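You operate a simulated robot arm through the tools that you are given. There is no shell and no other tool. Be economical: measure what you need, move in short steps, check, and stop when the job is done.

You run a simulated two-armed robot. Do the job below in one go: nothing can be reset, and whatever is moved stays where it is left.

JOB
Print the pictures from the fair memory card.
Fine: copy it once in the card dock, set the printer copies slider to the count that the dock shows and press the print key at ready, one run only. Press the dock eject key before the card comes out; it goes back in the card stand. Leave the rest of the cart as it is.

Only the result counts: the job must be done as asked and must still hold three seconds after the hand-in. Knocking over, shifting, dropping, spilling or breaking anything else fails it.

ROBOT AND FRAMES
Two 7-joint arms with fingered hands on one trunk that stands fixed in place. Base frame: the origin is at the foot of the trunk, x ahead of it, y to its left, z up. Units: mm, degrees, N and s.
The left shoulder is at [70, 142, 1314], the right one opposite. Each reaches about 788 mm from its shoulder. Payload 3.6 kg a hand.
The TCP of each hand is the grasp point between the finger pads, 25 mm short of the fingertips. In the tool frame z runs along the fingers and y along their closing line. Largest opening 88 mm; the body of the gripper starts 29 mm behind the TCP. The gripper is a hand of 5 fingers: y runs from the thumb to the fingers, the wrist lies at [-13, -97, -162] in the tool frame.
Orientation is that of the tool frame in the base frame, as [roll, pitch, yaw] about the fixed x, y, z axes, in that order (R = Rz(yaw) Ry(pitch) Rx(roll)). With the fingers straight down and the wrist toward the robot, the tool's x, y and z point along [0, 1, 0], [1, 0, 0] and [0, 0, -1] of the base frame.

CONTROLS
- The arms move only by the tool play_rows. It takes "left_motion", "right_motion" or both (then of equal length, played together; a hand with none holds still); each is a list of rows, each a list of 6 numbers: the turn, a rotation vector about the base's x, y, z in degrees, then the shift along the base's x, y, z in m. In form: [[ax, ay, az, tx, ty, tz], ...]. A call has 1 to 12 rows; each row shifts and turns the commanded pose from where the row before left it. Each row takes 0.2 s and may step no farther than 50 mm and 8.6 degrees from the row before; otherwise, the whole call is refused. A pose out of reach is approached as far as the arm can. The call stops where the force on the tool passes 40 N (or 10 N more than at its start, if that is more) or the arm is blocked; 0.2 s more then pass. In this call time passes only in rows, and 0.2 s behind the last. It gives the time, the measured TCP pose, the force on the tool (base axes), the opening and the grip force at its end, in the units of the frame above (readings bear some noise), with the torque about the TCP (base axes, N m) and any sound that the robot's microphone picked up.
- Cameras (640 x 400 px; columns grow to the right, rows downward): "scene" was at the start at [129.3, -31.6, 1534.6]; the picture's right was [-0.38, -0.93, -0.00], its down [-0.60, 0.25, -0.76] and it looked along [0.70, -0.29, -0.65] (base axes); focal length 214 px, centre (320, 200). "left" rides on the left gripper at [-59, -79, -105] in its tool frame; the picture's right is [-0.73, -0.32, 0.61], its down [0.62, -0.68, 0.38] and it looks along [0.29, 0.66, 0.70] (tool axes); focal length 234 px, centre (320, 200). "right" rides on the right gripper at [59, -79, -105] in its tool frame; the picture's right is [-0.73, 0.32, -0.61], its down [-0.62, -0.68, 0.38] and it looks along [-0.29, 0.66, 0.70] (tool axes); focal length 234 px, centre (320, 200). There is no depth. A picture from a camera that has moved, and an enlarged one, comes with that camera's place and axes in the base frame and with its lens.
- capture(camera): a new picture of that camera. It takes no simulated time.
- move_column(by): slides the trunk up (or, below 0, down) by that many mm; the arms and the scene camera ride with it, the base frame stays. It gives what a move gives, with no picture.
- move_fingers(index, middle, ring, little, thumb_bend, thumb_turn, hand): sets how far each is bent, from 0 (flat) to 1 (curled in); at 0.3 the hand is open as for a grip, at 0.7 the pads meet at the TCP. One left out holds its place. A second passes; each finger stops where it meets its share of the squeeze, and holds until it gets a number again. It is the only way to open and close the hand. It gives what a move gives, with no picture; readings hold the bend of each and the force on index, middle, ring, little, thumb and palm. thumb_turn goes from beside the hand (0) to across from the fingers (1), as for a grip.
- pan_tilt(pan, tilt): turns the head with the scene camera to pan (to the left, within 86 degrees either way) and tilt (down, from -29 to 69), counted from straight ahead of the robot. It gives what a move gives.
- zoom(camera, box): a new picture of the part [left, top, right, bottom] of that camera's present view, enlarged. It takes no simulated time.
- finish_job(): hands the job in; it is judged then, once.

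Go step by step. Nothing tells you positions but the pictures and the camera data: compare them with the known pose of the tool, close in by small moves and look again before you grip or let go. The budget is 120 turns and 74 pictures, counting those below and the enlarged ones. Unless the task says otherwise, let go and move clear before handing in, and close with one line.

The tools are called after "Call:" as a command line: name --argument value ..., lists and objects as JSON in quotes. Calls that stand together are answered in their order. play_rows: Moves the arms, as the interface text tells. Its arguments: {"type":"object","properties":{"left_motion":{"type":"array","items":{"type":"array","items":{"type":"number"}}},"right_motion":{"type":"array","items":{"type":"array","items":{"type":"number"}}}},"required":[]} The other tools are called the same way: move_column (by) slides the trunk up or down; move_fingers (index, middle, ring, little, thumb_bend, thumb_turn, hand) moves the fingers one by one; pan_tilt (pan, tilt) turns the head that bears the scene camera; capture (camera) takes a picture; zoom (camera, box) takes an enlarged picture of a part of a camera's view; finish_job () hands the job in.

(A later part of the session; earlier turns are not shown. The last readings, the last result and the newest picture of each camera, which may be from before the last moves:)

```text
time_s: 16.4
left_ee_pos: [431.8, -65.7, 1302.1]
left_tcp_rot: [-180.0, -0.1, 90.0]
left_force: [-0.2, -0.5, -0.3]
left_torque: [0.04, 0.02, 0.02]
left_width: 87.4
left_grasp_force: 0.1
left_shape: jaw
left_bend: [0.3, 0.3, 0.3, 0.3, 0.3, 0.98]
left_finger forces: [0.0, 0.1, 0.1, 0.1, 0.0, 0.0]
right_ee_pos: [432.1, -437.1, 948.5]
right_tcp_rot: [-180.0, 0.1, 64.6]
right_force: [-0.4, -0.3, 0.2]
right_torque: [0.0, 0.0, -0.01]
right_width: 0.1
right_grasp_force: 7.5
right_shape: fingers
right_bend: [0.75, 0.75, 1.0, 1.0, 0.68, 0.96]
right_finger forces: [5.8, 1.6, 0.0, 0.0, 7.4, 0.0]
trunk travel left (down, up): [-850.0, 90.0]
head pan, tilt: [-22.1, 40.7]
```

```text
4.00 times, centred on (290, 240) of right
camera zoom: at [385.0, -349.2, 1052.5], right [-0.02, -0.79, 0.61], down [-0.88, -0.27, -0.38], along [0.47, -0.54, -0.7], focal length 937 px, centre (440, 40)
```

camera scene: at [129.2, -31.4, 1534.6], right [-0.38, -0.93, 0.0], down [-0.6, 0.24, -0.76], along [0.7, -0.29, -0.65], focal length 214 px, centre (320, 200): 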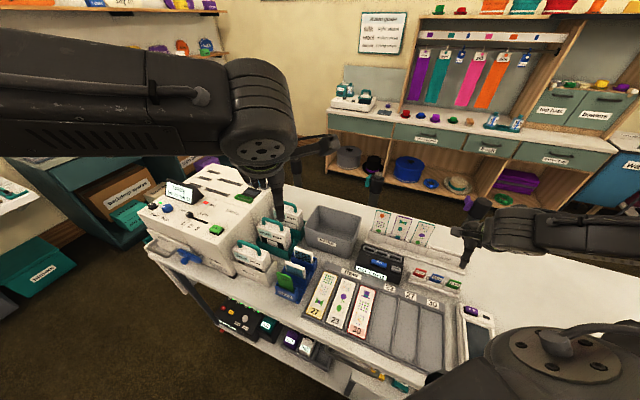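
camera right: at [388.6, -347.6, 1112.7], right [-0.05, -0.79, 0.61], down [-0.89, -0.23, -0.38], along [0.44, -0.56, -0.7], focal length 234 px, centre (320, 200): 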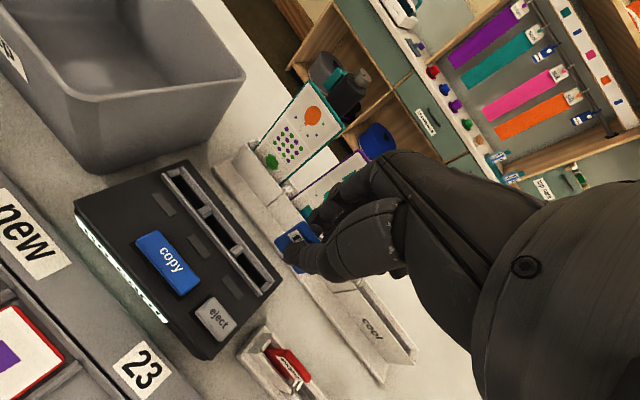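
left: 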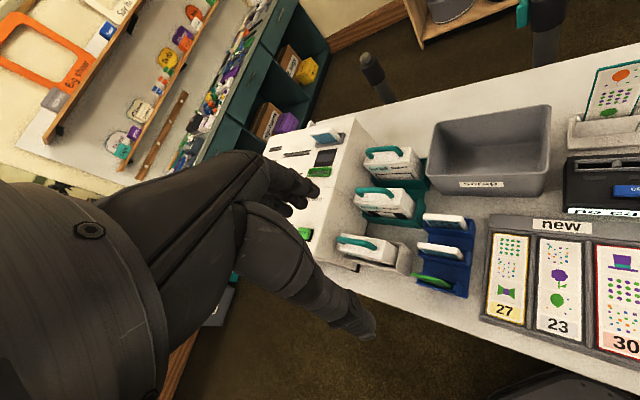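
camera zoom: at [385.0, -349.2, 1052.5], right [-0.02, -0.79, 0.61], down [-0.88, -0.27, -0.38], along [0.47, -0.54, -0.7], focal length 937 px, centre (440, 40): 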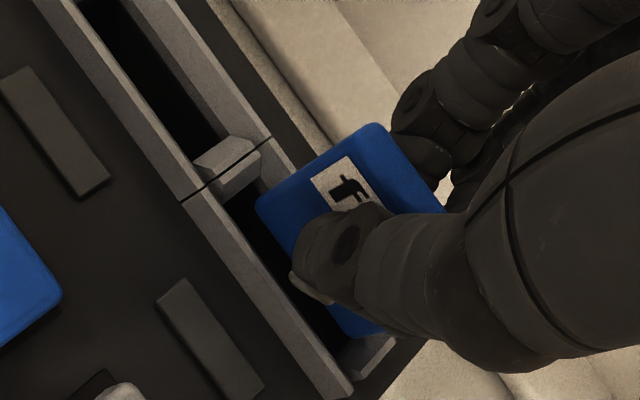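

The card is about 9 mm above the rails, maybe 1–2 mm toward the front. I'll shift slightly back and right, lower 5 mm and recheck.

Call:
play_rows --right_motion '[[0, 0, 0, 0.0003, -0.0018, -0.006]]'

Call:
zoom --camera "right" --box '[230, 190, 350, 290]'

Call:
zoom --camera "scene" --box '[380, 230, 430, 270]'

```text
time_s: 16.8
left_ee_pos: [431.3, -64.8, 1302.6]
left_tcp_rot: [180.0, 0.0, 90.1]
left_force: [0.0, 0.3, -0.2]
left_torque: [0.01, 0.01, -0.02]
left_width: 87.5
left_grasp_force: 0.0
left_shape: jaw
left_bend: [0.3, 0.3, 0.3, 0.3, 0.3, 0.98]
left_finger forces: [0.1, 0.1, 0.1, 0.0, 0.0, 0.0]
right_ee_pos: [431.5, -437.1, 941.8]
right_tcp_rot: [180.0, 0.1, 64.7]
right_force: [-0.2, 0.9, 0.7]
right_torque: [0.0, 0.0, -0.01]
right_width: 0.0
right_grasp_force: 7.3
right_shape: fingers
right_bend: [0.75, 0.75, 1.0, 1.0, 0.68, 0.96]
right_finger forces: [5.3, 1.6, 0.0, 0.1, 7.7, 0.0]
trunk travel left (down, up): [-850.0, 90.0]
head pan, tilt: [-22.1, 40.7]
```

```text
4.00 times, centred on (290, 240) of right
camera zoom: at [384.8, -350.4, 1046.7], right [-0.02, -0.79, 0.61], down [-0.88, -0.27, -0.38], along [0.47, -0.54, -0.7], focal length 937 px, centre (440, 40)
```

zoom: 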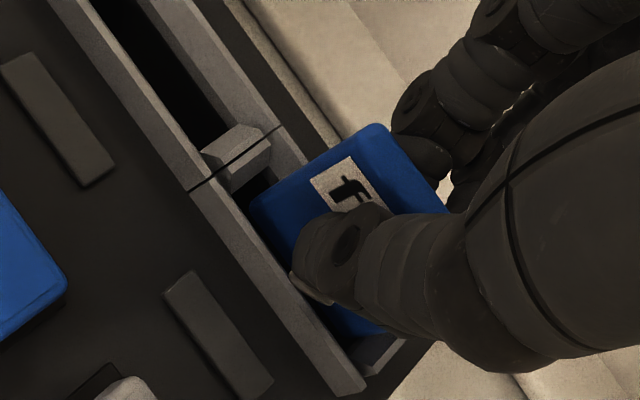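

```text
10.00 times, centred on (405, 250) of scene
camera zoom: at [128.9, -31.2, 1534.6], right [-0.38, -0.93, 0.0], down [-0.6, 0.24, -0.76], along [0.7, -0.29, -0.65], focal length 2145 px, centre (-530, -300)
```

zoom: 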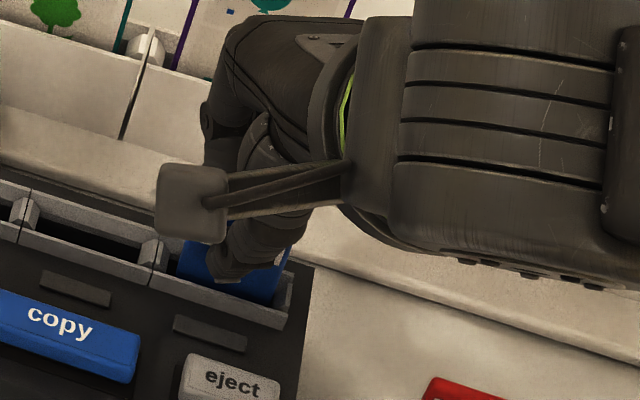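

In the scene view the card's bottom seems to be entering between the rails. I'll lower gently in small steps and watch the force.

Call:
play_rows --right_motion '[[0, 0, 0, 0, 0, -0.003], [0, 0, 0, 0, 0, -0.003]]'

Call:
zoom --camera "right" --box '[230, 190, 350, 290]'

```text
time_s: 17.4
left_ee_pos: [430.4, -64.9, 1301.8]
left_tcp_rot: [-180.0, 0.0, 90.1]
left_force: [-0.6, 0.1, 0.3]
left_torque: [0.0, 0.01, 0.04]
left_width: 87.8
left_grasp_force: 0.0
left_shape: jaw
left_bend: [0.3, 0.3, 0.3, 0.3, 0.3, 0.98]
left_finger forces: [0.1, 0.0, 0.0, 0.0, 0.0, 0.0]
right_ee_pos: [433.0, -436.7, 936.2]
right_tcp_rot: [179.9, 0.1, 64.6]
right_force: [-0.1, 0.8, 0.3]
right_torque: [0.02, 0.02, 0.04]
right_width: 0.0
right_grasp_force: 6.9
right_shape: fingers
right_bend: [0.75, 0.75, 1.0, 1.0, 0.68, 0.96]
right_finger forces: [5.2, 1.7, 0.0, 0.0, 7.8, 0.1]
trunk travel left (down, up): [-850.0, 90.0]
head pan, tilt: [-22.1, 40.7]
```

```text
4.00 times, centred on (290, 240) of right
camera zoom: at [385.7, -350.7, 1040.7], right [-0.02, -0.79, 0.61], down [-0.88, -0.27, -0.38], along [0.47, -0.54, -0.69], focal length 937 px, centre (440, 40)
```

zoom: 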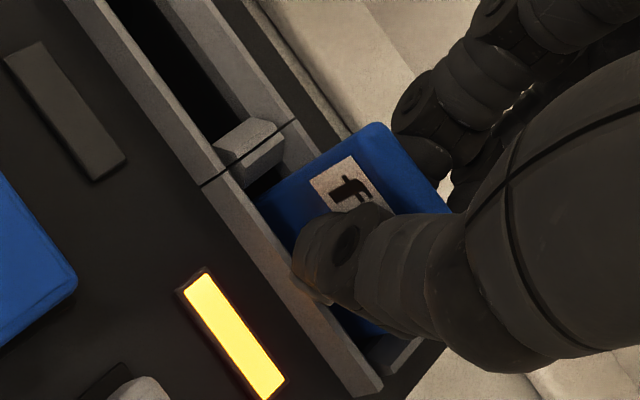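

The slot's lamp turned yellow, so the dock senses the card. I'll keep lowering gently until it seats.

Call:
play_rows --right_motion '[[0, 0, 0, 0, 0, -0.002], [0, 0, 0, 0, 0, -0.002], [0, 0, 0, 0, 0, -0.002]]'

Call:
zoom --camera "right" --box '[230, 190, 350, 290]'

Call:
zoom --camera "scene" --box '[360, 220, 440, 285]'

```text
time_s: 18.2
left_ee_pos: [429.8, -63.5, 1302.5]
left_tcp_rot: [179.9, 0.1, 90.1]
left_force: [-1.1, -0.9, -0.5]
left_torque: [0.01, 0.0, 0.0]
left_width: 87.3
left_grasp_force: 0.0
left_shape: jaw
left_bend: [0.3, 0.3, 0.3, 0.3, 0.3, 0.98]
left_finger forces: [0.0, 0.0, 0.1, 0.0, 0.0, 0.0]
right_ee_pos: [431.0, -437.4, 931.3]
right_tcp_rot: [179.9, 0.0, 64.6]
right_force: [-0.2, -0.5, 4.9]
right_torque: [0.02, 0.01, 0.04]
right_width: 0.0
right_grasp_force: 8.2
right_shape: fingers
right_bend: [0.75, 0.76, 1.0, 1.0, 0.68, 0.96]
right_finger forces: [6.6, 1.8, 0.1, 0.1, 8.3, 0.0]
trunk travel left (down, up): [-850.0, 90.0]
head pan, tilt: [-22.1, 40.7]
```

```text
4.00 times, centred on (290, 240) of right
camera zoom: at [384.9, -350.0, 1034.9], right [-0.02, -0.79, 0.61], down [-0.88, -0.27, -0.38], along [0.47, -0.54, -0.69], focal length 937 px, centre (440, 40)
```

zoom: 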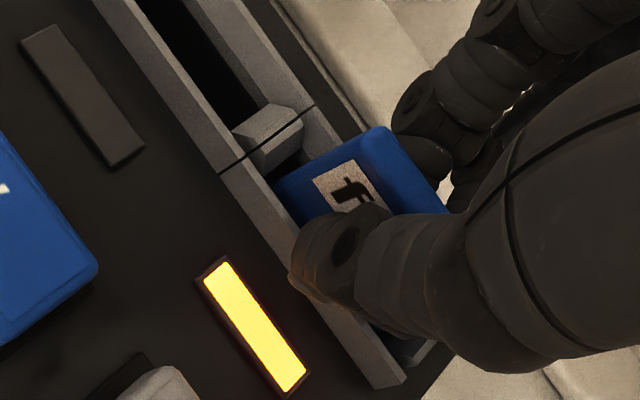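

```text
6.15 times, centred on (400, 252) of scene
camera zoom: at [127.9, -30.8, 1534.8], right [-0.38, -0.93, 0.0], down [-0.6, 0.24, -0.76], along [0.7, -0.29, -0.65], focal length 1320 px, centre (-172, -123)
```

zoom: 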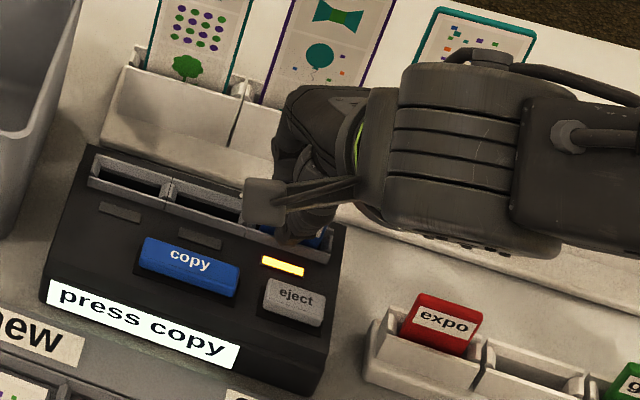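

The dock shows "press copy" and the card is seated. I'll release it, rise clear, then shape the hand to press with the index only.

Call:
move_fingers --hand "right" --index 0.55 --middle 0.55 --thumb_bend 0.5

Call:
play_rows --right_motion '[[0, 0, 0, 0, 0, 0.015], [0, 0, 0, 0, 0, 0.03], [0, 0, 0, 0, 0, 0.035]]'

Call:
move_fingers --hand "right" --index 0.65 --middle 1 --thumb_bend 0.3

Call:
capture --camera "right"

```text
time_s: 19.2
left_ee_pos: [431.1, -65.7, 1302.6]
left_tcp_rot: [179.9, 0.0, 90.1]
left_force: [0.5, 0.4, -0.4]
left_torque: [-0.01, -0.01, 0.02]
left_width: 87.6
left_grasp_force: 0.0
left_shape: jaw
left_bend: [0.3, 0.3, 0.3, 0.3, 0.3, 0.98]
left_finger forces: [0.0, 0.0, 0.0, 0.0, 0.0, 0.0]
right_ee_pos: [432.3, -436.1, 930.8]
right_tcp_rot: [180.0, -0.1, 64.5]
right_force: [-0.8, 0.3, -0.1]
right_torque: [-0.02, 0.04, 0.02]
right_width: 35.6
right_grasp_force: 0.1
right_shape: fingers
right_bend: [0.55, 0.55, 1.0, 1.0, 0.5, 0.97]
right_finger forces: [0.0, 0.1, 0.0, 0.0, 0.0, 0.0]
trunk travel left (down, up): [-850.0, 90.0]
head pan, tilt: [-22.1, 40.7]
```

```text
time_s: 20.0
left_ee_pos: [430.3, -64.8, 1302.0]
left_tcp_rot: [-180.0, 0.1, 90.1]
left_force: [0.1, 0.3, 0.5]
left_torque: [-0.01, 0.03, 0.02]
left_width: 87.4
left_grasp_force: 0.0
left_shape: jaw
left_bend: [0.3, 0.3, 0.3, 0.3, 0.3, 0.98]
left_finger forces: [0.0, 0.1, 0.0, 0.0, 0.1, 0.0]
right_ee_pos: [431.7, -436.2, 1008.9]
right_tcp_rot: [179.9, 0.0, 64.6]
right_force: [-0.4, 0.4, -0.1]
right_torque: [0.0, -0.02, 0.02]
right_width: 35.5
right_grasp_force: 0.0
right_shape: fingers
right_bend: [0.55, 0.55, 1.0, 1.0, 0.5, 0.97]
right_finger forces: [0.0, 0.0, 0.0, 0.1, 0.0, 0.0]
trunk travel left (down, up): [-850.0, 90.0]
head pan, tilt: [-22.1, 40.7]
```

```text
time_s: 21.0
left_ee_pos: [432.4, -65.4, 1302.5]
left_tcp_rot: [180.0, 0.0, 90.1]
left_force: [1.0, 1.0, -0.4]
left_torque: [0.02, 0.04, 0.0]
left_width: 87.7
left_grasp_force: 0.0
left_shape: jaw
left_bend: [0.3, 0.3, 0.3, 0.3, 0.3, 0.98]
left_finger forces: [0.0, 0.0, 0.0, 0.0, 0.0, 0.0]
right_ee_pos: [432.7, -436.8, 1007.4]
right_tcp_rot: [180.0, 0.0, 64.6]
right_force: [1.1, -0.2, -0.1]
right_torque: [0.03, 0.0, -0.04]
right_width: 46.6
right_grasp_force: 0.0
right_shape: fingers
right_bend: [0.65, 1.0, 1.0, 1.0, 0.3, 0.97]
right_finger forces: [0.0, 0.0, 0.0, 0.0, 0.0, 0.1]
trunk travel left (down, up): [-850.0, 90.0]
head pan, tilt: [-22.1, 40.7]
```

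```text
34 pictures are left
camera right: at [385.5, -350.6, 1112.6], right [-0.02, -0.79, 0.61], down [-0.88, -0.27, -0.38], along [0.47, -0.54, -0.7], focal length 234 px, centre (320, 200)
```

right: 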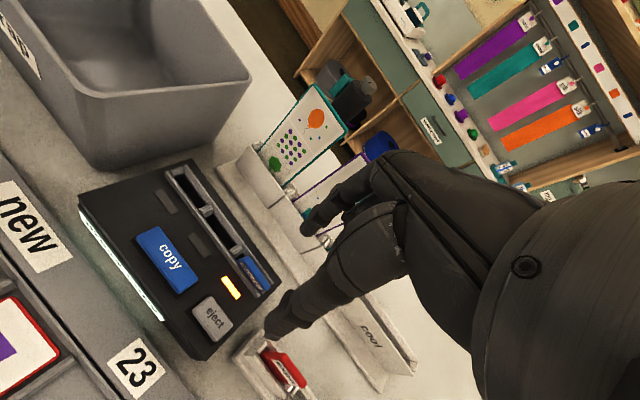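

The card sits in the slot with its lamp lit. The thumb is in the way for pressing, so I'll swing it beside the hand and check.

Call:
move_fingers --hand "right" --index 0.65 --thumb_bend 0.3 --thumb_turn 0

Call:
capture --camera "right"

```text
time_s: 22.0
left_ee_pos: [431.2, -65.2, 1302.3]
left_tcp_rot: [180.0, 0.1, 90.1]
left_force: [0.1, 0.8, -0.6]
left_torque: [-0.01, -0.03, 0.04]
left_width: 87.6
left_grasp_force: 0.0
left_shape: jaw
left_bend: [0.3, 0.3, 0.3, 0.3, 0.3, 0.98]
left_finger forces: [0.0, 0.0, 0.1, 0.0, 0.0, 0.1]
right_ee_pos: [430.7, -436.8, 1008.4]
right_tcp_rot: [179.9, 0.0, 64.5]
right_force: [0.1, 0.1, 0.3]
right_torque: [-0.02, 0.0, 0.02]
right_width: 102.3
right_grasp_force: 0.0
right_shape: fingers
right_bend: [0.65, 1.0, 1.0, 1.0, 0.3, 0.0]
right_finger forces: [0.0, 0.0, 0.0, 0.1, 0.0, 0.0]
trunk travel left (down, up): [-850.0, 90.0]
head pan, tilt: [-22.1, 40.7]
```

```text
33 pictures are left
camera right: at [385.5, -350.5, 1112.7], right [-0.02, -0.79, 0.61], down [-0.88, -0.27, -0.38], along [0.47, -0.54, -0.7], focal length 234 px, centre (320, 200)
```

right: 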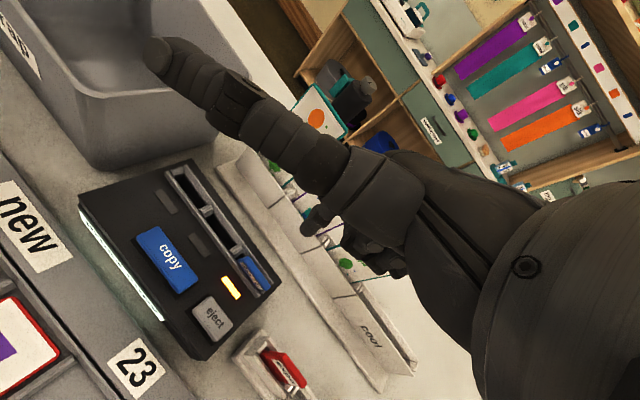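

The thumb now sticks sideways toward the scrap bin; I'll curl it and look.

Call:
move_fingers --hand "right" --thumb_bend 1

Call:
capture --camera "right"

```text
time_s: 23.0
left_ee_pos: [431.5, -65.6, 1301.2]
left_tcp_rot: [180.0, 0.1, 90.1]
left_force: [-0.2, 0.0, -0.3]
left_torque: [-0.02, 0.02, 0.01]
left_width: 87.6
left_grasp_force: 0.1
left_shape: jaw
left_bend: [0.3, 0.3, 0.3, 0.3, 0.3, 0.98]
left_finger forces: [0.0, 0.1, 0.0, 0.0, 0.0, 0.0]
right_ee_pos: [433.1, -437.1, 1009.0]
right_tcp_rot: [-179.9, 0.0, 64.7]
right_force: [0.0, -0.1, 0.6]
right_torque: [-0.01, 0.0, 0.01]
right_width: 47.7
right_grasp_force: 0.0
right_shape: fingers
right_bend: [0.65, 1.0, 1.0, 1.0, 1.0, 0.0]
right_finger forces: [0.0, 0.0, 0.1, 0.0, 0.0, 0.0]
trunk travel left (down, up): [-850.0, 90.0]
head pan, tilt: [-22.1, 40.7]
```

```text
32 pictures are left
camera right: at [385.5, -350.5, 1112.7], right [-0.02, -0.79, 0.61], down [-0.88, -0.27, -0.38], along [0.47, -0.54, -0.7], focal length 234 px, centre (320, 200)
```

right: 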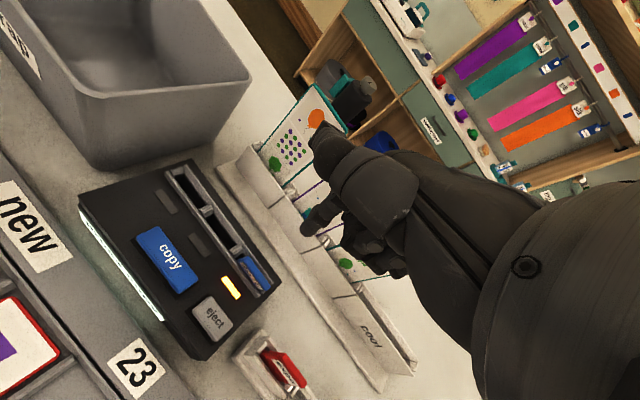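

The hand is now compact with only the index pointing down, tip about (8, 12, 20) in the tool frame. Copy key is near (434, -369) and eject near (393, -408). I'll turn to yaw 35° and hover over copy.

Call:
play_rows --right_motion '[[0, 0, -7.4, -0.003, 0.0183, 0], [0, 0, -7.4, -0.003, 0.0183, -0.01], [0, 0, -7.4, -0.003, 0.0183, -0.02], [0, 0, -7.4, -0.0024, 0.0181, -0.026]]'

Call:
zoom --camera "right" --box '[200, 120, 420, 300]'

Call:
zoom --camera "scene" --box '[350, 210, 450, 290]'

```text
time_s: 24.0
left_ee_pos: [434.4, -63.5, 1301.1]
left_tcp_rot: [-179.8, 0.1, 90.1]
left_force: [-0.7, 0.0, -0.7]
left_torque: [0.0, 0.02, -0.02]
left_width: 87.7
left_grasp_force: 0.1
left_shape: jaw
left_bend: [0.3, 0.3, 0.3, 0.3, 0.3, 0.98]
left_finger forces: [0.0, 0.0, 0.0, 0.1, 0.0, 0.0]
right_ee_pos: [424.9, -365.8, 955.3]
right_tcp_rot: [179.9, -0.3, 34.7]
right_force: [0.2, -1.3, -1.0]
right_torque: [0.03, -0.06, 0.01]
right_width: 47.8
right_grasp_force: 0.1
right_shape: fingers
right_bend: [0.65, 1.0, 1.0, 1.0, 1.0, 0.0]
right_finger forces: [0.1, 0.0, 0.0, 0.0, 0.1, 0.1]
trunk travel left (down, up): [-850.0, 90.0]
head pan, tilt: [-22.1, 40.7]
```

```text
2.22 times, centred on (310, 210) of right
camera zoom: at [426.6, -267.9, 1059.7], right [-0.42, -0.68, 0.6], down [-0.9, 0.21, -0.39], along [0.14, -0.7, -0.7], focal length 520 px, centre (342, 178)
```

zoom: 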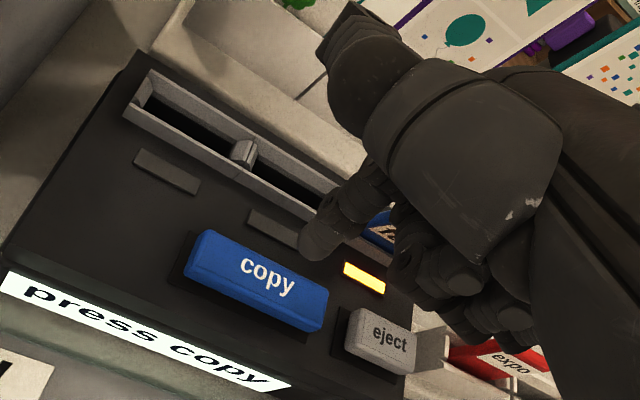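

```text
5.00 times, centred on (400, 250) of scene
camera zoom: at [132.4, -29.8, 1534.3], right [-0.38, -0.93, 0.0], down [-0.61, 0.24, -0.76], along [0.7, -0.29, -0.65], focal length 1072 px, centre (-80, -50)
```

zoom: 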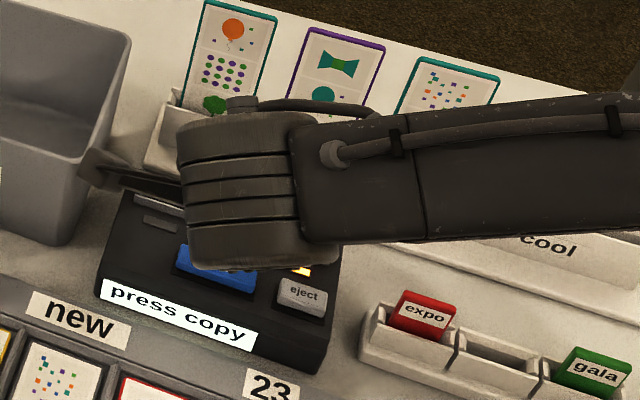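

The index tip is near (434, -373.5), about 5 mm behind the key centre. I'll shift and descend toward copy.

Call:
play_rows --right_motion '[[0, 0, 0, -0.001, 0.0045, -0.012], [0, 0, 0, 0, 0, -0.006]]'

Call:
zoom --camera "right" --box '[220, 170, 340, 280]'

```text
time_s: 24.6
left_ee_pos: [433.8, -64.4, 1301.8]
left_tcp_rot: [-180.0, 0.1, 90.1]
left_force: [-0.2, 1.3, 0.0]
left_torque: [-0.03, 0.05, 0.0]
left_width: 87.3
left_grasp_force: 0.1
left_shape: jaw
left_bend: [0.3, 0.3, 0.3, 0.3, 0.3, 0.98]
left_finger forces: [0.1, 0.1, 0.1, 0.1, 0.0, 0.0]
right_ee_pos: [420.1, -361.7, 934.7]
right_tcp_rot: [179.9, 0.1, 34.9]
right_force: [-0.2, 0.9, 1.6]
right_torque: [0.0, 0.02, 0.01]
right_width: 47.7
right_grasp_force: 0.3
right_shape: fingers
right_bend: [0.65, 1.0, 1.0, 1.0, 1.0, 0.0]
right_finger forces: [0.8, 0.0, 0.1, 0.1, 0.0, 0.0]
trunk travel left (down, up): [-850.0, 90.0]
head pan, tilt: [-22.1, 40.7]
```

```text
3.64 times, centred on (280, 225) of right
camera zoom: at [422.8, -263.5, 1039.8], right [-0.41, -0.68, 0.61], down [-0.9, 0.2, -0.38], along [0.14, -0.71, -0.7], focal length 852 px, centre (466, 109)
```

zoom: 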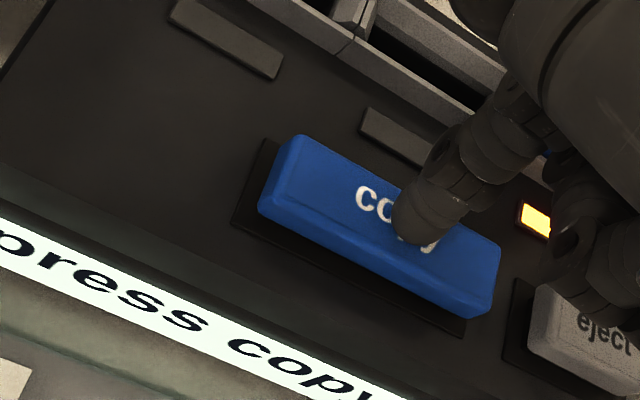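

The index tip is on the copy key and just touching. I'll press by 4 mm and lift at once, so it's pressed only once.

Call:
play_rows --right_motion '[[0, 0, 0, 0, 0, -0.002], [0, 0, 0, 0, 0, -0.002]]'

Call:
zoom --camera "right" --box '[180, 170, 340, 300]'

```text
time_s: 25.2
left_ee_pos: [430.9, -65.3, 1301.9]
left_tcp_rot: [180.0, -0.1, 90.0]
left_force: [1.0, 0.5, 0.1]
left_torque: [0.02, 0.0, -0.02]
left_width: 87.6
left_grasp_force: 0.1
left_shape: jaw
left_bend: [0.3, 0.3, 0.3, 0.3, 0.3, 0.98]
left_finger forces: [0.1, 0.0, 0.0, 0.0, 0.1, 0.0]
right_ee_pos: [421.1, -362.3, 931.7]
right_tcp_rot: [179.8, 0.0, 35.0]
right_force: [-1.0, -0.3, 1.5]
right_torque: [-0.04, -0.03, 0.0]
right_width: 48.0
right_grasp_force: 0.6
right_shape: fingers
right_bend: [0.65, 1.0, 1.0, 1.0, 1.0, 0.0]
right_finger forces: [1.8, 0.0, 0.1, 0.0, 0.0, 0.0]
trunk travel left (down, up): [-850.0, 90.0]
head pan, tilt: [-22.1, 40.7]
heard: click
```

```text
3.08 times, centred on (260, 235) of right
camera zoom: at [422.6, -263.8, 1036.6], right [-0.41, -0.68, 0.61], down [-0.9, 0.2, -0.38], along [0.14, -0.71, -0.69], focal length 720 px, centre (505, 92)
```

zoom: 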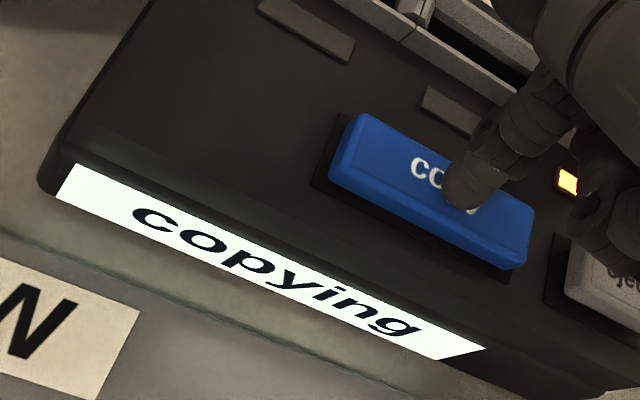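

It clicked and the dock shows "copying". I'll lift off, and shape the left hand the same way while it copies.

Call:
play_rows --right_motion '[[0, 0, 0, 0, 0, 0.015], [0, 0, 0, 0, 0, 0.015]]'

Call:
move_fingers --hand "left" --index 0.65 --middle 1 --ring 1 --little 1 --thumb_turn 0 --thumb_bend 1

Call:
play_rows --right_motion '[[0, 0, 0, -0.02, -0.0197, 0], [0, 0, 0, -0.02, -0.0197, 0]]'

Call:
zoom --camera "right" --box '[120, 120, 360, 290]'

Call:
capture --camera "left"

```text
time_s: 25.8
left_ee_pos: [431.6, -63.7, 1301.7]
left_tcp_rot: [179.9, 0.1, 90.1]
left_force: [-0.1, -0.2, 0.7]
left_torque: [-0.01, 0.02, 0.01]
left_width: 87.7
left_grasp_force: 0.1
left_shape: jaw
left_bend: [0.3, 0.3, 0.3, 0.3, 0.3, 0.98]
left_finger forces: [0.0, 0.1, 0.0, 0.0, 0.0, 0.0]
right_ee_pos: [420.1, -359.7, 961.2]
right_tcp_rot: [180.0, 0.1, 35.1]
right_force: [0.6, -0.5, 0.2]
right_torque: [-0.03, -0.02, 0.01]
right_width: 47.8
right_grasp_force: 0.0
right_shape: fingers
right_bend: [0.65, 1.0, 1.0, 1.0, 1.0, 0.0]
right_finger forces: [0.1, 0.0, 0.2, 0.0, 0.1, 0.1]
trunk travel left (down, up): [-850.0, 90.0]
head pan, tilt: [-22.1, 40.7]
```

```text
time_s: 26.8
left_ee_pos: [431.9, -65.0, 1301.5]
left_tcp_rot: [-180.0, -0.1, 90.1]
left_force: [0.2, 0.3, -0.3]
left_torque: [0.01, 0.01, 0.0]
left_width: 47.4
left_grasp_force: 0.0
left_shape: fingers
left_bend: [0.65, 1.0, 1.0, 1.0, 1.0, 0.0]
left_finger forces: [0.0, 0.0, 0.1, 0.1, 0.0, 0.0]
right_ee_pos: [420.0, -358.0, 961.0]
right_tcp_rot: [179.9, 0.0, 35.1]
right_force: [0.6, 0.1, -0.1]
right_torque: [0.0, -0.01, 0.0]
right_width: 47.8
right_grasp_force: 0.0
right_shape: fingers
right_bend: [0.65, 1.0, 1.0, 1.0, 1.0, 0.0]
right_finger forces: [0.1, 0.0, 0.0, 0.0, 0.0, 0.1]
trunk travel left (down, up): [-850.0, 90.0]
head pan, tilt: [-22.1, 40.7]
```

```text
time_s: 27.4
left_ee_pos: [430.7, -65.3, 1302.9]
left_tcp_rot: [179.9, 0.0, 90.0]
left_force: [-0.4, -0.1, 0.6]
left_torque: [0.0, -0.01, -0.03]
left_width: 47.5
left_grasp_force: 0.0
left_shape: fingers
left_bend: [0.65, 1.0, 1.0, 1.0, 1.0, 0.0]
left_finger forces: [0.1, 0.0, 0.1, 0.0, 0.0, 0.1]
right_ee_pos: [378.2, -399.7, 961.9]
right_tcp_rot: [179.9, -0.2, 35.0]
right_force: [0.5, -0.9, 0.1]
right_torque: [-0.01, 0.02, 0.02]
right_width: 47.5
right_grasp_force: 0.2
right_shape: fingers
right_bend: [0.65, 1.0, 1.0, 1.0, 1.0, 0.0]
right_finger forces: [0.0, 0.0, 0.0, 0.1, 0.1, 0.0]
trunk travel left (down, up): [-850.0, 90.0]
head pan, tilt: [-22.1, 40.7]
```

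```text
2.35 times, centred on (240, 205) of right
camera zoom: at [380.9, -301.1, 1066.0], right [-0.41, -0.68, 0.61], down [-0.9, 0.2, -0.39], along [0.14, -0.7, -0.7], focal length 551 px, centre (508, 188)
```

zoom: 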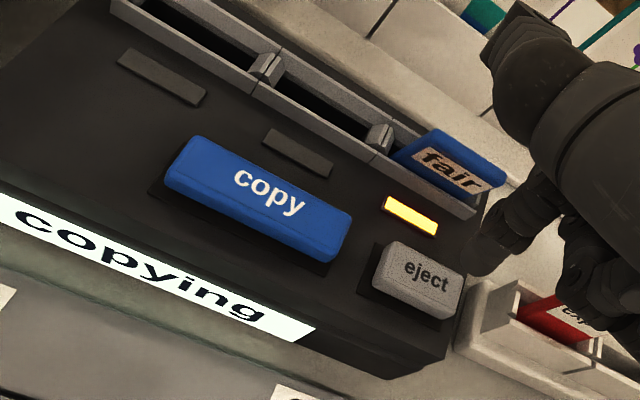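

```text
26 pictures are left
camera left: at [350.8, -124.7, 1407.3], right [-0.32, -0.73, -0.61], down [-0.68, 0.62, -0.38], along [0.66, 0.29, -0.69], focal length 234 px, centre (320, 200)
```

left: 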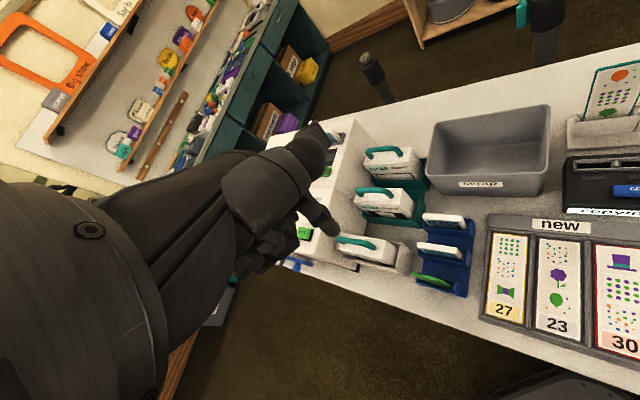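

The dock is still copying. Meanwhile I'll bring the left hand over the printer, staying high, then check the dock display and the printer controls.

Call:
play_rows --left_motion '[[0, 0, 0, 0.031, 0.023, -0.01], [0, 0, 0, 0.031, 0.023, -0.018], [0, 0, 0, 0.031, 0.023, -0.018], [0, 0, 0, 0.031, 0.023, -0.018], [0, 0, 0, 0.031, 0.023, -0.018], [0, 0, 0, 0.031, 0.023, -0.018], [0, 0, 0, 0.031, 0.023, -0.018]]'

Call:
capture --camera "left"

Call:
zoom --camera "right" --box '[120, 120, 360, 290]'

```text
time_s: 29.0
left_ee_pos: [649.8, 97.5, 1182.4]
left_tcp_rot: [-179.9, -0.1, 90.1]
left_force: [-0.2, -0.4, 0.0]
left_torque: [0.01, 0.02, 0.01]
left_width: 47.8
left_grasp_force: 0.0
left_shape: fingers
left_bend: [0.65, 1.0, 1.0, 1.0, 1.0, 0.0]
left_finger forces: [0.0, 0.0, 0.0, 0.0, 0.0, 0.0]
right_ee_pos: [380.7, -398.5, 961.4]
right_tcp_rot: [179.9, 0.1, 34.9]
right_force: [0.6, 0.4, 0.6]
right_torque: [0.03, 0.0, 0.02]
right_width: 47.5
right_grasp_force: 0.1
right_shape: fingers
right_bend: [0.65, 1.0, 1.0, 1.0, 1.0, 0.0]
right_finger forces: [0.0, 0.0, 0.1, 0.0, 0.1, 0.0]
trunk travel left (down, up): [-850.0, 90.0]
head pan, tilt: [-22.1, 40.7]
```

```text
25 pictures are left
camera left: at [571.2, 38.4, 1287.1], right [-0.32, -0.73, -0.61], down [-0.68, 0.62, -0.38], along [0.66, 0.29, -0.7], focal length 234 px, centre (320, 200)
```

left: 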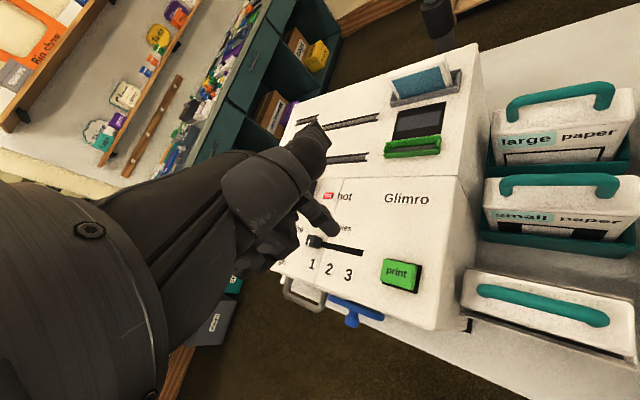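

```text
2.35 times, centred on (240, 205) of right
camera zoom: at [383.4, -299.7, 1065.4], right [-0.41, -0.68, 0.61], down [-0.9, 0.2, -0.38], along [0.14, -0.71, -0.7], focal length 551 px, centre (508, 188)
```

zoom: 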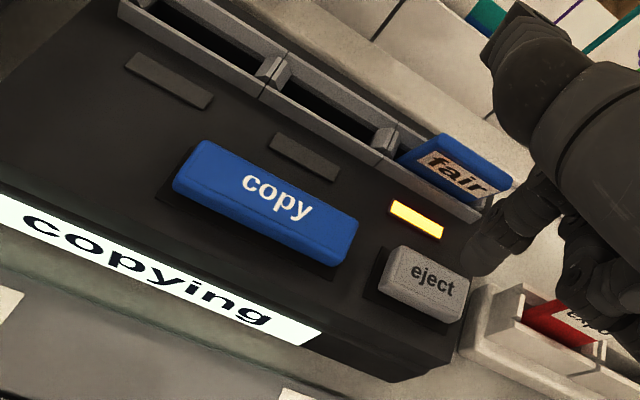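

Copying continues. On the printer the copies knob is near (746, 170) and the print key near (652, 96). I'll turn the left hand to yaw 120° (to stay clear of the display) and hover just left of the knob.

Call:
play_rows --left_motion '[[0, 0, 7.5, 0.0253, 0.022, -0.012], [0, 0, 7.5, 0.0253, 0.022, -0.012], [0, 0, 7.5, 0.0253, 0.022, -0.012], [0, 0, 7.5, 0.0253, 0.022, -0.012]]'

Call:
zoom --camera "left" --box '[220, 140, 460, 300]'

Call:
zoom --camera "scene" --box '[120, 140, 440, 300]'

```text
time_s: 30.0
left_ee_pos: [746.9, 182.4, 1135.6]
left_tcp_rot: [-180.0, -0.1, 120.2]
left_force: [1.1, 0.8, 0.1]
left_torque: [0.0, -0.04, -0.04]
left_width: 47.4
left_grasp_force: 0.1
left_shape: fingers
left_bend: [0.65, 1.0, 1.0, 1.0, 1.0, 0.0]
left_finger forces: [0.0, 0.0, 0.1, 0.0, 0.0, 0.0]
right_ee_pos: [380.6, -399.1, 960.8]
right_tcp_rot: [180.0, 0.0, 35.0]
right_force: [-0.6, 1.1, -0.4]
right_torque: [0.0, 0.04, 0.0]
right_width: 47.6
right_grasp_force: 0.0
right_shape: fingers
right_bend: [0.65, 1.0, 1.0, 1.0, 1.0, 0.0]
right_finger forces: [0.1, 0.0, 0.0, 0.0, 0.1, 0.0]
trunk travel left (down, up): [-850.0, 90.0]
head pan, tilt: [-22.1, 40.7]
```

```text
2.50 times, centred on (340, 220) of left
camera zoom: at [708.5, 92.4, 1240.1], right [0.08, -0.79, -0.61], down [-0.9, 0.2, -0.38], along [0.42, 0.58, -0.7], focal length 585 px, centre (270, 150)
```

zoom: 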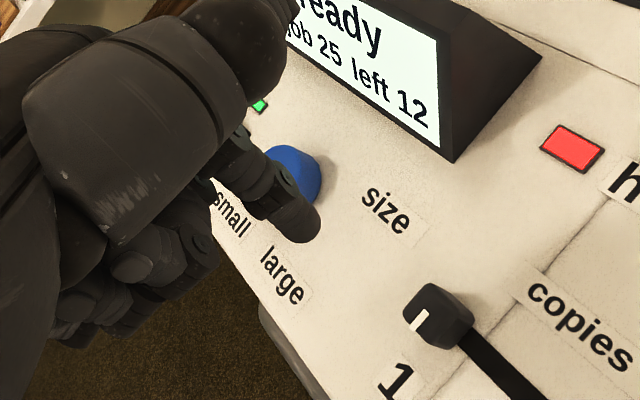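

```text
2.00 times, centred on (280, 220) of scene
camera zoom: at [130.5, -32.8, 1534.4], right [-0.38, -0.93, 0.0], down [-0.6, 0.25, -0.76], along [0.7, -0.28, -0.65], focal length 429 px, centre (400, 160)
```

zoom: 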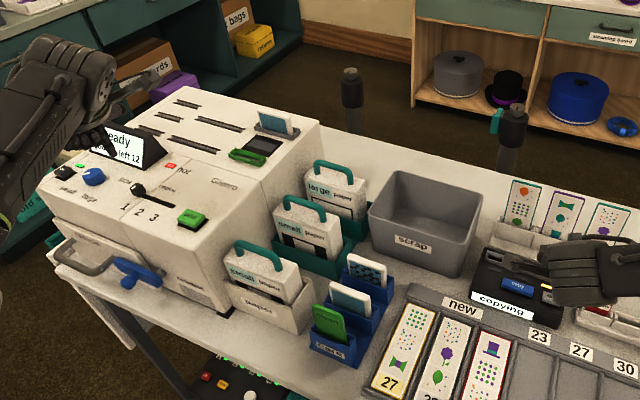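

Printer shows "ready". The index tip is about 19 mm left of the knob; I'll shift a bit further left and lower it to knob height.

Call:
play_rows --left_motion '[[0, 0, 0, 0.003, 0.003, -0.025], [0, 0, 0, 0, 0, -0.025], [0, 0, 0, 0, 0, -0.011]]'

Call:
zoom --camera "left" --box '[280, 180, 440, 290]'

Call:
zoom --camera "right" --box '[120, 120, 360, 290]'

```text
time_s: 30.8
left_ee_pos: [750.4, 185.9, 1073.7]
left_tcp_rot: [-180.0, 0.0, 120.1]
left_force: [-0.2, 0.5, -0.3]
left_torque: [-0.01, -0.01, 0.0]
left_width: 47.7
left_grasp_force: 0.0
left_shape: fingers
left_bend: [0.65, 1.0, 1.0, 1.0, 1.0, 0.0]
left_finger forces: [0.0, 0.0, 0.1, 0.0, 0.0, 0.0]
right_ee_pos: [380.5, -398.1, 961.1]
right_tcp_rot: [180.0, 0.1, 34.9]
right_force: [-0.8, -0.5, -0.5]
right_torque: [0.0, 0.0, 0.01]
right_width: 47.9
right_grasp_force: 0.0
right_shape: fingers
right_bend: [0.65, 1.0, 1.0, 1.0, 1.0, 0.0]
right_finger forces: [0.0, 0.0, 0.0, 0.0, 0.1, 0.0]
trunk travel left (down, up): [-850.0, 90.0]
head pan, tilt: [-22.1, 40.7]
```

```text
3.64 times, centred on (360, 235) of left
camera zoom: at [712.4, 95.4, 1178.6], right [0.08, -0.79, -0.61], down [-0.9, 0.2, -0.38], along [0.42, 0.58, -0.7], focal length 852 px, centre (174, 73)
```

zoom: 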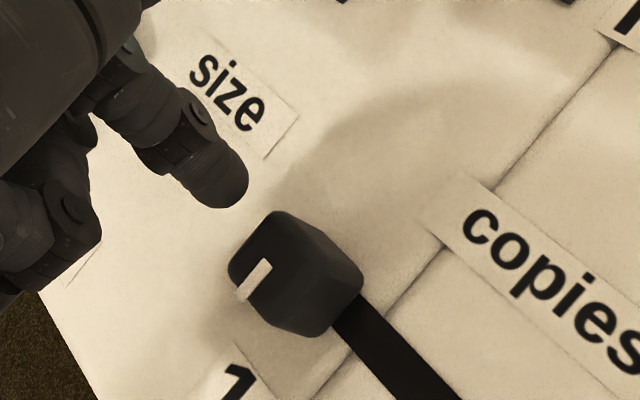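

```text
2.35 times, centred on (240, 205) of right
camera zoom: at [382.1, -300.3, 1065.7], right [-0.41, -0.68, 0.61], down [-0.9, 0.2, -0.38], along [0.14, -0.7, -0.7], focal length 551 px, centre (508, 188)
```

zoom: 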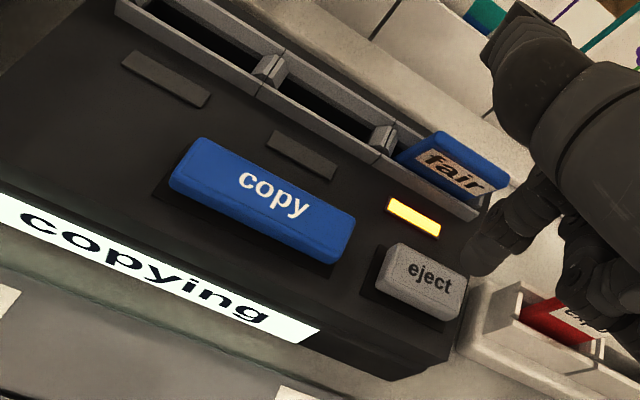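

The finger is beside the knob with a 6 mm gap. I'll lower 5 mm more, centre the right index over eject, let a few seconds pass, then read the dock.

Call:
play_rows --left_motion '[[0, 0, 0, 0, 0, -0.005], [0, 0, 0, 0, 0, 0]]' --right_motion '[[0, 0, 0, 0.001, -0.0005, -0.01], [0, 0, 0, 0, 0, 0]]'

Call:
move_fingers --hand "left" --middle 1

Call:
move_fingers --hand "left" --middle 1

Call:
move_fingers --hand "left" --middle 1

Call:
zoom --camera "right" --box '[120, 120, 360, 290]'

```text
time_s: 31.4
left_ee_pos: [751.1, 185.8, 1069.9]
left_tcp_rot: [-179.9, 0.0, 120.1]
left_force: [0.4, -0.2, -0.2]
left_torque: [-0.03, 0.02, 0.0]
left_width: 47.5
left_grasp_force: 0.1
left_shape: fingers
left_bend: [0.65, 1.0, 1.0, 1.0, 1.0, 0.0]
left_finger forces: [0.0, 0.0, 0.1, 0.0, 0.0, 0.0]
right_ee_pos: [382.1, -399.4, 950.8]
right_tcp_rot: [-180.0, 0.1, 35.0]
right_force: [0.3, -0.1, -0.4]
right_torque: [-0.04, -0.04, 0.03]
right_width: 47.7
right_grasp_force: 0.0
right_shape: fingers
right_bend: [0.65, 1.0, 1.0, 1.0, 1.0, 0.0]
right_finger forces: [0.0, 0.0, 0.0, 0.0, 0.0, 0.0]
trunk travel left (down, up): [-850.0, 90.0]
head pan, tilt: [-22.1, 40.7]
```

```text
time_s: 32.4
left_ee_pos: [751.2, 184.1, 1069.5]
left_tcp_rot: [180.0, -0.1, 120.0]
left_force: [0.6, -1.0, 0.0]
left_torque: [-0.01, -0.05, 0.01]
left_width: 47.7
left_grasp_force: 0.1
left_shape: fingers
left_bend: [0.65, 1.0, 1.0, 1.0, 1.0, 0.0]
left_finger forces: [0.0, 0.0, 0.0, 0.1, 0.0, 0.1]
right_ee_pos: [381.7, -399.2, 951.6]
right_tcp_rot: [-180.0, 0.0, 34.9]
right_force: [0.6, 0.1, -0.3]
right_torque: [-0.04, 0.01, -0.01]
right_width: 47.8
right_grasp_force: 0.0
right_shape: fingers
right_bend: [0.65, 1.0, 1.0, 1.0, 1.0, 0.0]
right_finger forces: [0.1, 0.1, 0.0, 0.1, 0.0, 0.0]
trunk travel left (down, up): [-850.0, 90.0]
head pan, tilt: [-22.1, 40.7]
```

```text
time_s: 33.4
left_ee_pos: [752.1, 187.1, 1069.5]
left_tcp_rot: [-180.0, 0.0, 120.0]
left_force: [-0.2, 0.2, -0.1]
left_torque: [0.01, 0.0, -0.03]
left_width: 47.7
left_grasp_force: 0.1
left_shape: fingers
left_bend: [0.65, 1.0, 1.0, 1.0, 1.0, 0.0]
left_finger forces: [0.0, 0.0, 0.0, 0.0, 0.1, 0.0]
right_ee_pos: [381.2, -398.2, 953.6]
right_tcp_rot: [180.0, 0.0, 35.0]
right_force: [-0.3, 0.8, 1.0]
right_torque: [0.0, 0.01, 0.02]
right_width: 47.6
right_grasp_force: 0.1
right_shape: fingers
right_bend: [0.65, 1.0, 1.0, 1.0, 1.0, 0.0]
right_finger forces: [0.0, 0.0, 0.1, 0.2, 0.0, 0.0]
trunk travel left (down, up): [-850.0, 90.0]
head pan, tilt: [-22.1, 40.7]
```

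```text
time_s: 34.4
left_ee_pos: [752.5, 186.8, 1071.0]
left_tcp_rot: [-180.0, 0.0, 120.1]
left_force: [0.1, 0.7, 0.0]
left_torque: [-0.02, 0.02, 0.0]
left_width: 47.5
left_grasp_force: 0.1
left_shape: fingers
left_bend: [0.65, 1.0, 1.0, 1.0, 1.0, 0.0]
left_finger forces: [0.1, 0.0, 0.0, 0.1, 0.0, 0.0]
right_ee_pos: [381.7, -400.5, 951.8]
right_tcp_rot: [180.0, -0.1, 35.0]
right_force: [-0.4, -0.3, 0.8]
right_torque: [0.02, 0.01, 0.05]
right_width: 47.8
right_grasp_force: 0.0
right_shape: fingers
right_bend: [0.65, 1.0, 1.0, 1.0, 1.0, 0.0]
right_finger forces: [0.0, 0.1, 0.0, 0.1, 0.0, 0.0]
trunk travel left (down, up): [-850.0, 90.0]
head pan, tilt: [-22.1, 40.7]
```

```text
2.35 times, centred on (240, 205) of right
camera zoom: at [383.4, -301.3, 1056.9], right [-0.41, -0.68, 0.61], down [-0.9, 0.2, -0.38], along [0.14, -0.7, -0.7], focal length 551 px, centre (508, 188)
```

zoom: 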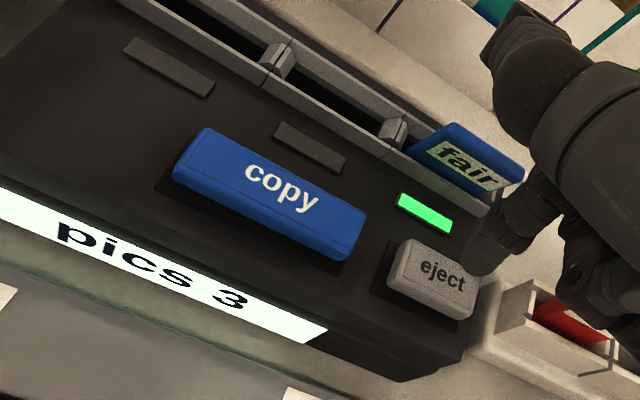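

The dock shows "pics 3", so the slider goes to 3. I'll push the knob about 52 mm along the track first, then check.

Call:
play_rows --left_motion '[[0, 0, 0, -0.0084, -0.008, 0], [0, 0, 0, -0.0084, -0.008, 0], [0, 0, 0, -0.0084, -0.008, 0], [0, 0, 0, -0.0084, -0.008, 0], [0, 0, 0, -0.0084, -0.008, 0]]'

Call:
zoom --camera "left" --box '[260, 170, 440, 300]'

```text
time_s: 35.6
left_ee_pos: [708.6, 144.8, 1068.9]
left_tcp_rot: [180.0, -0.1, 120.1]
left_force: [1.4, 1.4, 0.7]
left_torque: [0.02, 0.0, 0.02]
left_width: 47.3
left_grasp_force: 0.3
left_shape: fingers
left_bend: [0.64, 1.0, 1.0, 1.0, 1.0, 0.0]
left_finger forces: [0.8, 0.0, 0.0, 0.1, 0.0, 0.0]
right_ee_pos: [381.9, -399.8, 952.3]
right_tcp_rot: [-180.0, 0.0, 35.1]
right_force: [-0.6, -1.0, 0.1]
right_torque: [0.0, 0.02, -0.03]
right_width: 47.6
right_grasp_force: 0.1
right_shape: fingers
right_bend: [0.65, 1.0, 1.0, 1.0, 1.0, 0.0]
right_finger forces: [0.1, 0.0, 0.0, 0.0, 0.1, 0.0]
trunk travel left (down, up): [-850.0, 90.0]
head pan, tilt: [-22.1, 40.7]
```

```text
3.08 times, centred on (350, 235) of left
camera zoom: at [670.4, 55.7, 1173.2], right [0.08, -0.79, -0.61], down [-0.9, 0.2, -0.38], along [0.42, 0.58, -0.7], focal length 720 px, centre (228, 92)
```

zoom: 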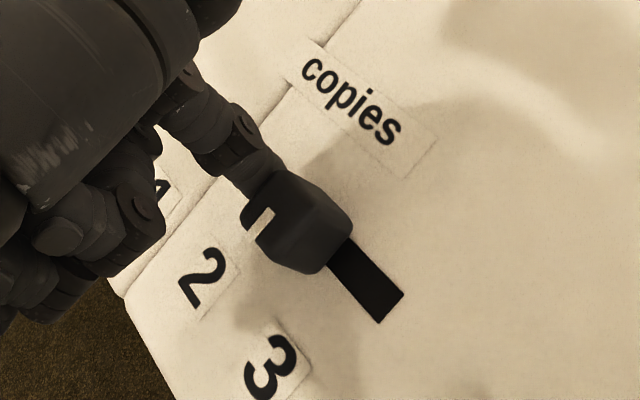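

The knob is at about 2.7. I'll push 7 mm more and check against the "3" mark.

Call:
play_rows --left_motion '[[0, 0, 0, -0.0051, -0.0048, 0]]'

Call:
zoom --camera "left" --box '[260, 170, 440, 300]'

```text
time_s: 36.0
left_ee_pos: [704.5, 142.5, 1068.7]
left_tcp_rot: [-180.0, 0.1, 120.1]
left_force: [-0.5, 0.5, -1.3]
left_torque: [0.01, 0.01, 0.0]
left_width: 47.7
left_grasp_force: 0.1
left_shape: fingers
left_bend: [0.65, 1.0, 1.0, 1.0, 1.0, 0.0]
left_finger forces: [0.0, 0.1, 0.0, 0.0, 0.0, 0.0]
right_ee_pos: [381.1, -399.0, 951.8]
right_tcp_rot: [-180.0, 0.0, 35.0]
right_force: [0.9, 0.7, 0.4]
right_torque: [-0.03, -0.02, 0.01]
right_width: 47.5
right_grasp_force: 0.1
right_shape: fingers
right_bend: [0.65, 1.0, 1.0, 1.0, 1.0, 0.0]
right_finger forces: [0.0, 0.1, 0.0, 0.0, 0.0, 0.0]
trunk travel left (down, up): [-850.0, 90.0]
head pan, tilt: [-22.1, 40.7]
```

```text
3.08 times, centred on (350, 235) of left
camera zoom: at [665.7, 51.2, 1173.7], right [0.08, -0.79, -0.61], down [-0.9, 0.2, -0.38], along [0.42, 0.58, -0.7], focal length 720 px, centre (228, 92)
```

zoom: 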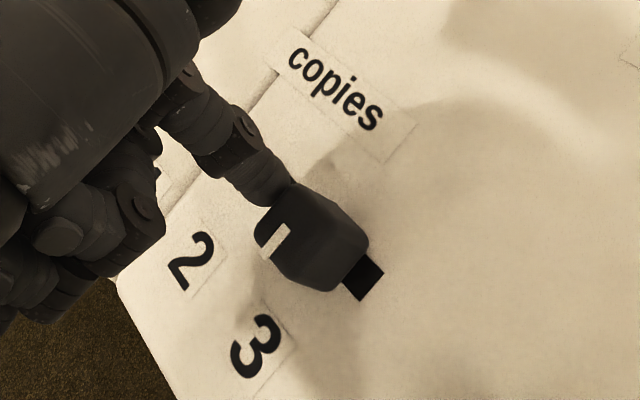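

The knob snapped ahead into the last position, aligned with "3". I'll lift off and hover over the print key, then verify both display and alignment.

Call:
play_rows --left_motion '[[0, 0, 0, 0.002, 0.002, 0.02], [0, 0, 0, 0, 0, 0.025], [0, 0, 0, -0.0345, -0.0265, 0], [0, 0, 0, -0.0345, -0.0265, 0], [0, 0, 0, 0, 0, -0.025]]'

Call:
capture --camera "left"

Call:
zoom --camera "scene" --box '[130, 155, 290, 255]'

```text
time_s: 37.2
left_ee_pos: [641.0, 93.6, 1087.8]
left_tcp_rot: [-179.9, 0.0, 120.1]
left_force: [-0.6, 0.4, -0.3]
left_torque: [-0.02, 0.01, -0.03]
left_width: 47.6
left_grasp_force: 0.2
left_shape: fingers
left_bend: [0.65, 1.0, 1.0, 1.0, 1.0, 0.0]
left_finger forces: [0.0, 0.1, 0.0, 0.0, 0.0, 0.1]
right_ee_pos: [381.3, -398.9, 951.9]
right_tcp_rot: [180.0, 0.1, 35.0]
right_force: [0.3, -0.6, 0.0]
right_torque: [-0.03, 0.0, -0.02]
right_width: 47.6
right_grasp_force: 0.0
right_shape: fingers
right_bend: [0.65, 1.0, 1.0, 1.0, 1.0, 0.0]
right_finger forces: [0.0, 0.0, 0.0, 0.0, 0.1, 0.0]
trunk travel left (down, up): [-850.0, 90.0]
head pan, tilt: [-22.1, 40.7]
```

```text
16 pictures are left
camera left: at [602.2, 2.9, 1193.1], right [0.08, -0.79, -0.61], down [-0.9, 0.2, -0.38], along [0.42, 0.58, -0.7], focal length 234 px, centre (320, 200)
```

left: 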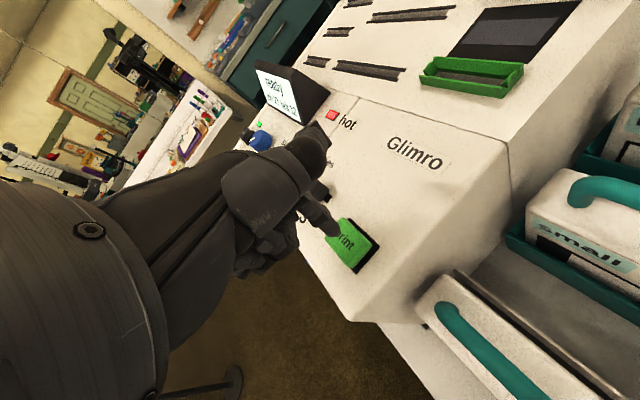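

```text
4.00 times, centred on (210, 205) of scene
camera zoom: at [130.8, -30.4, 1534.5], right [-0.38, -0.93, 0.0], down [-0.6, 0.24, -0.76], along [0.7, -0.29, -0.65], focal length 858 px, centre (760, 180)
```

zoom: 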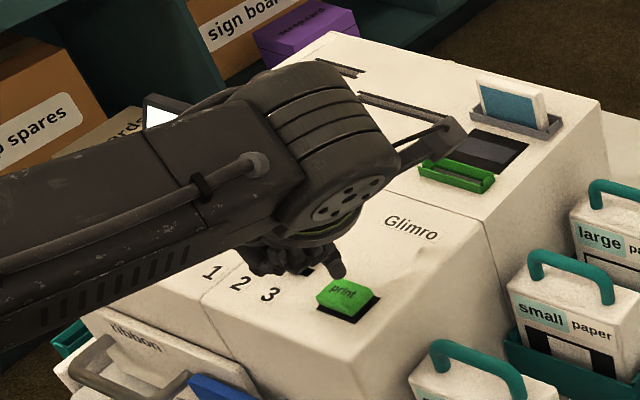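

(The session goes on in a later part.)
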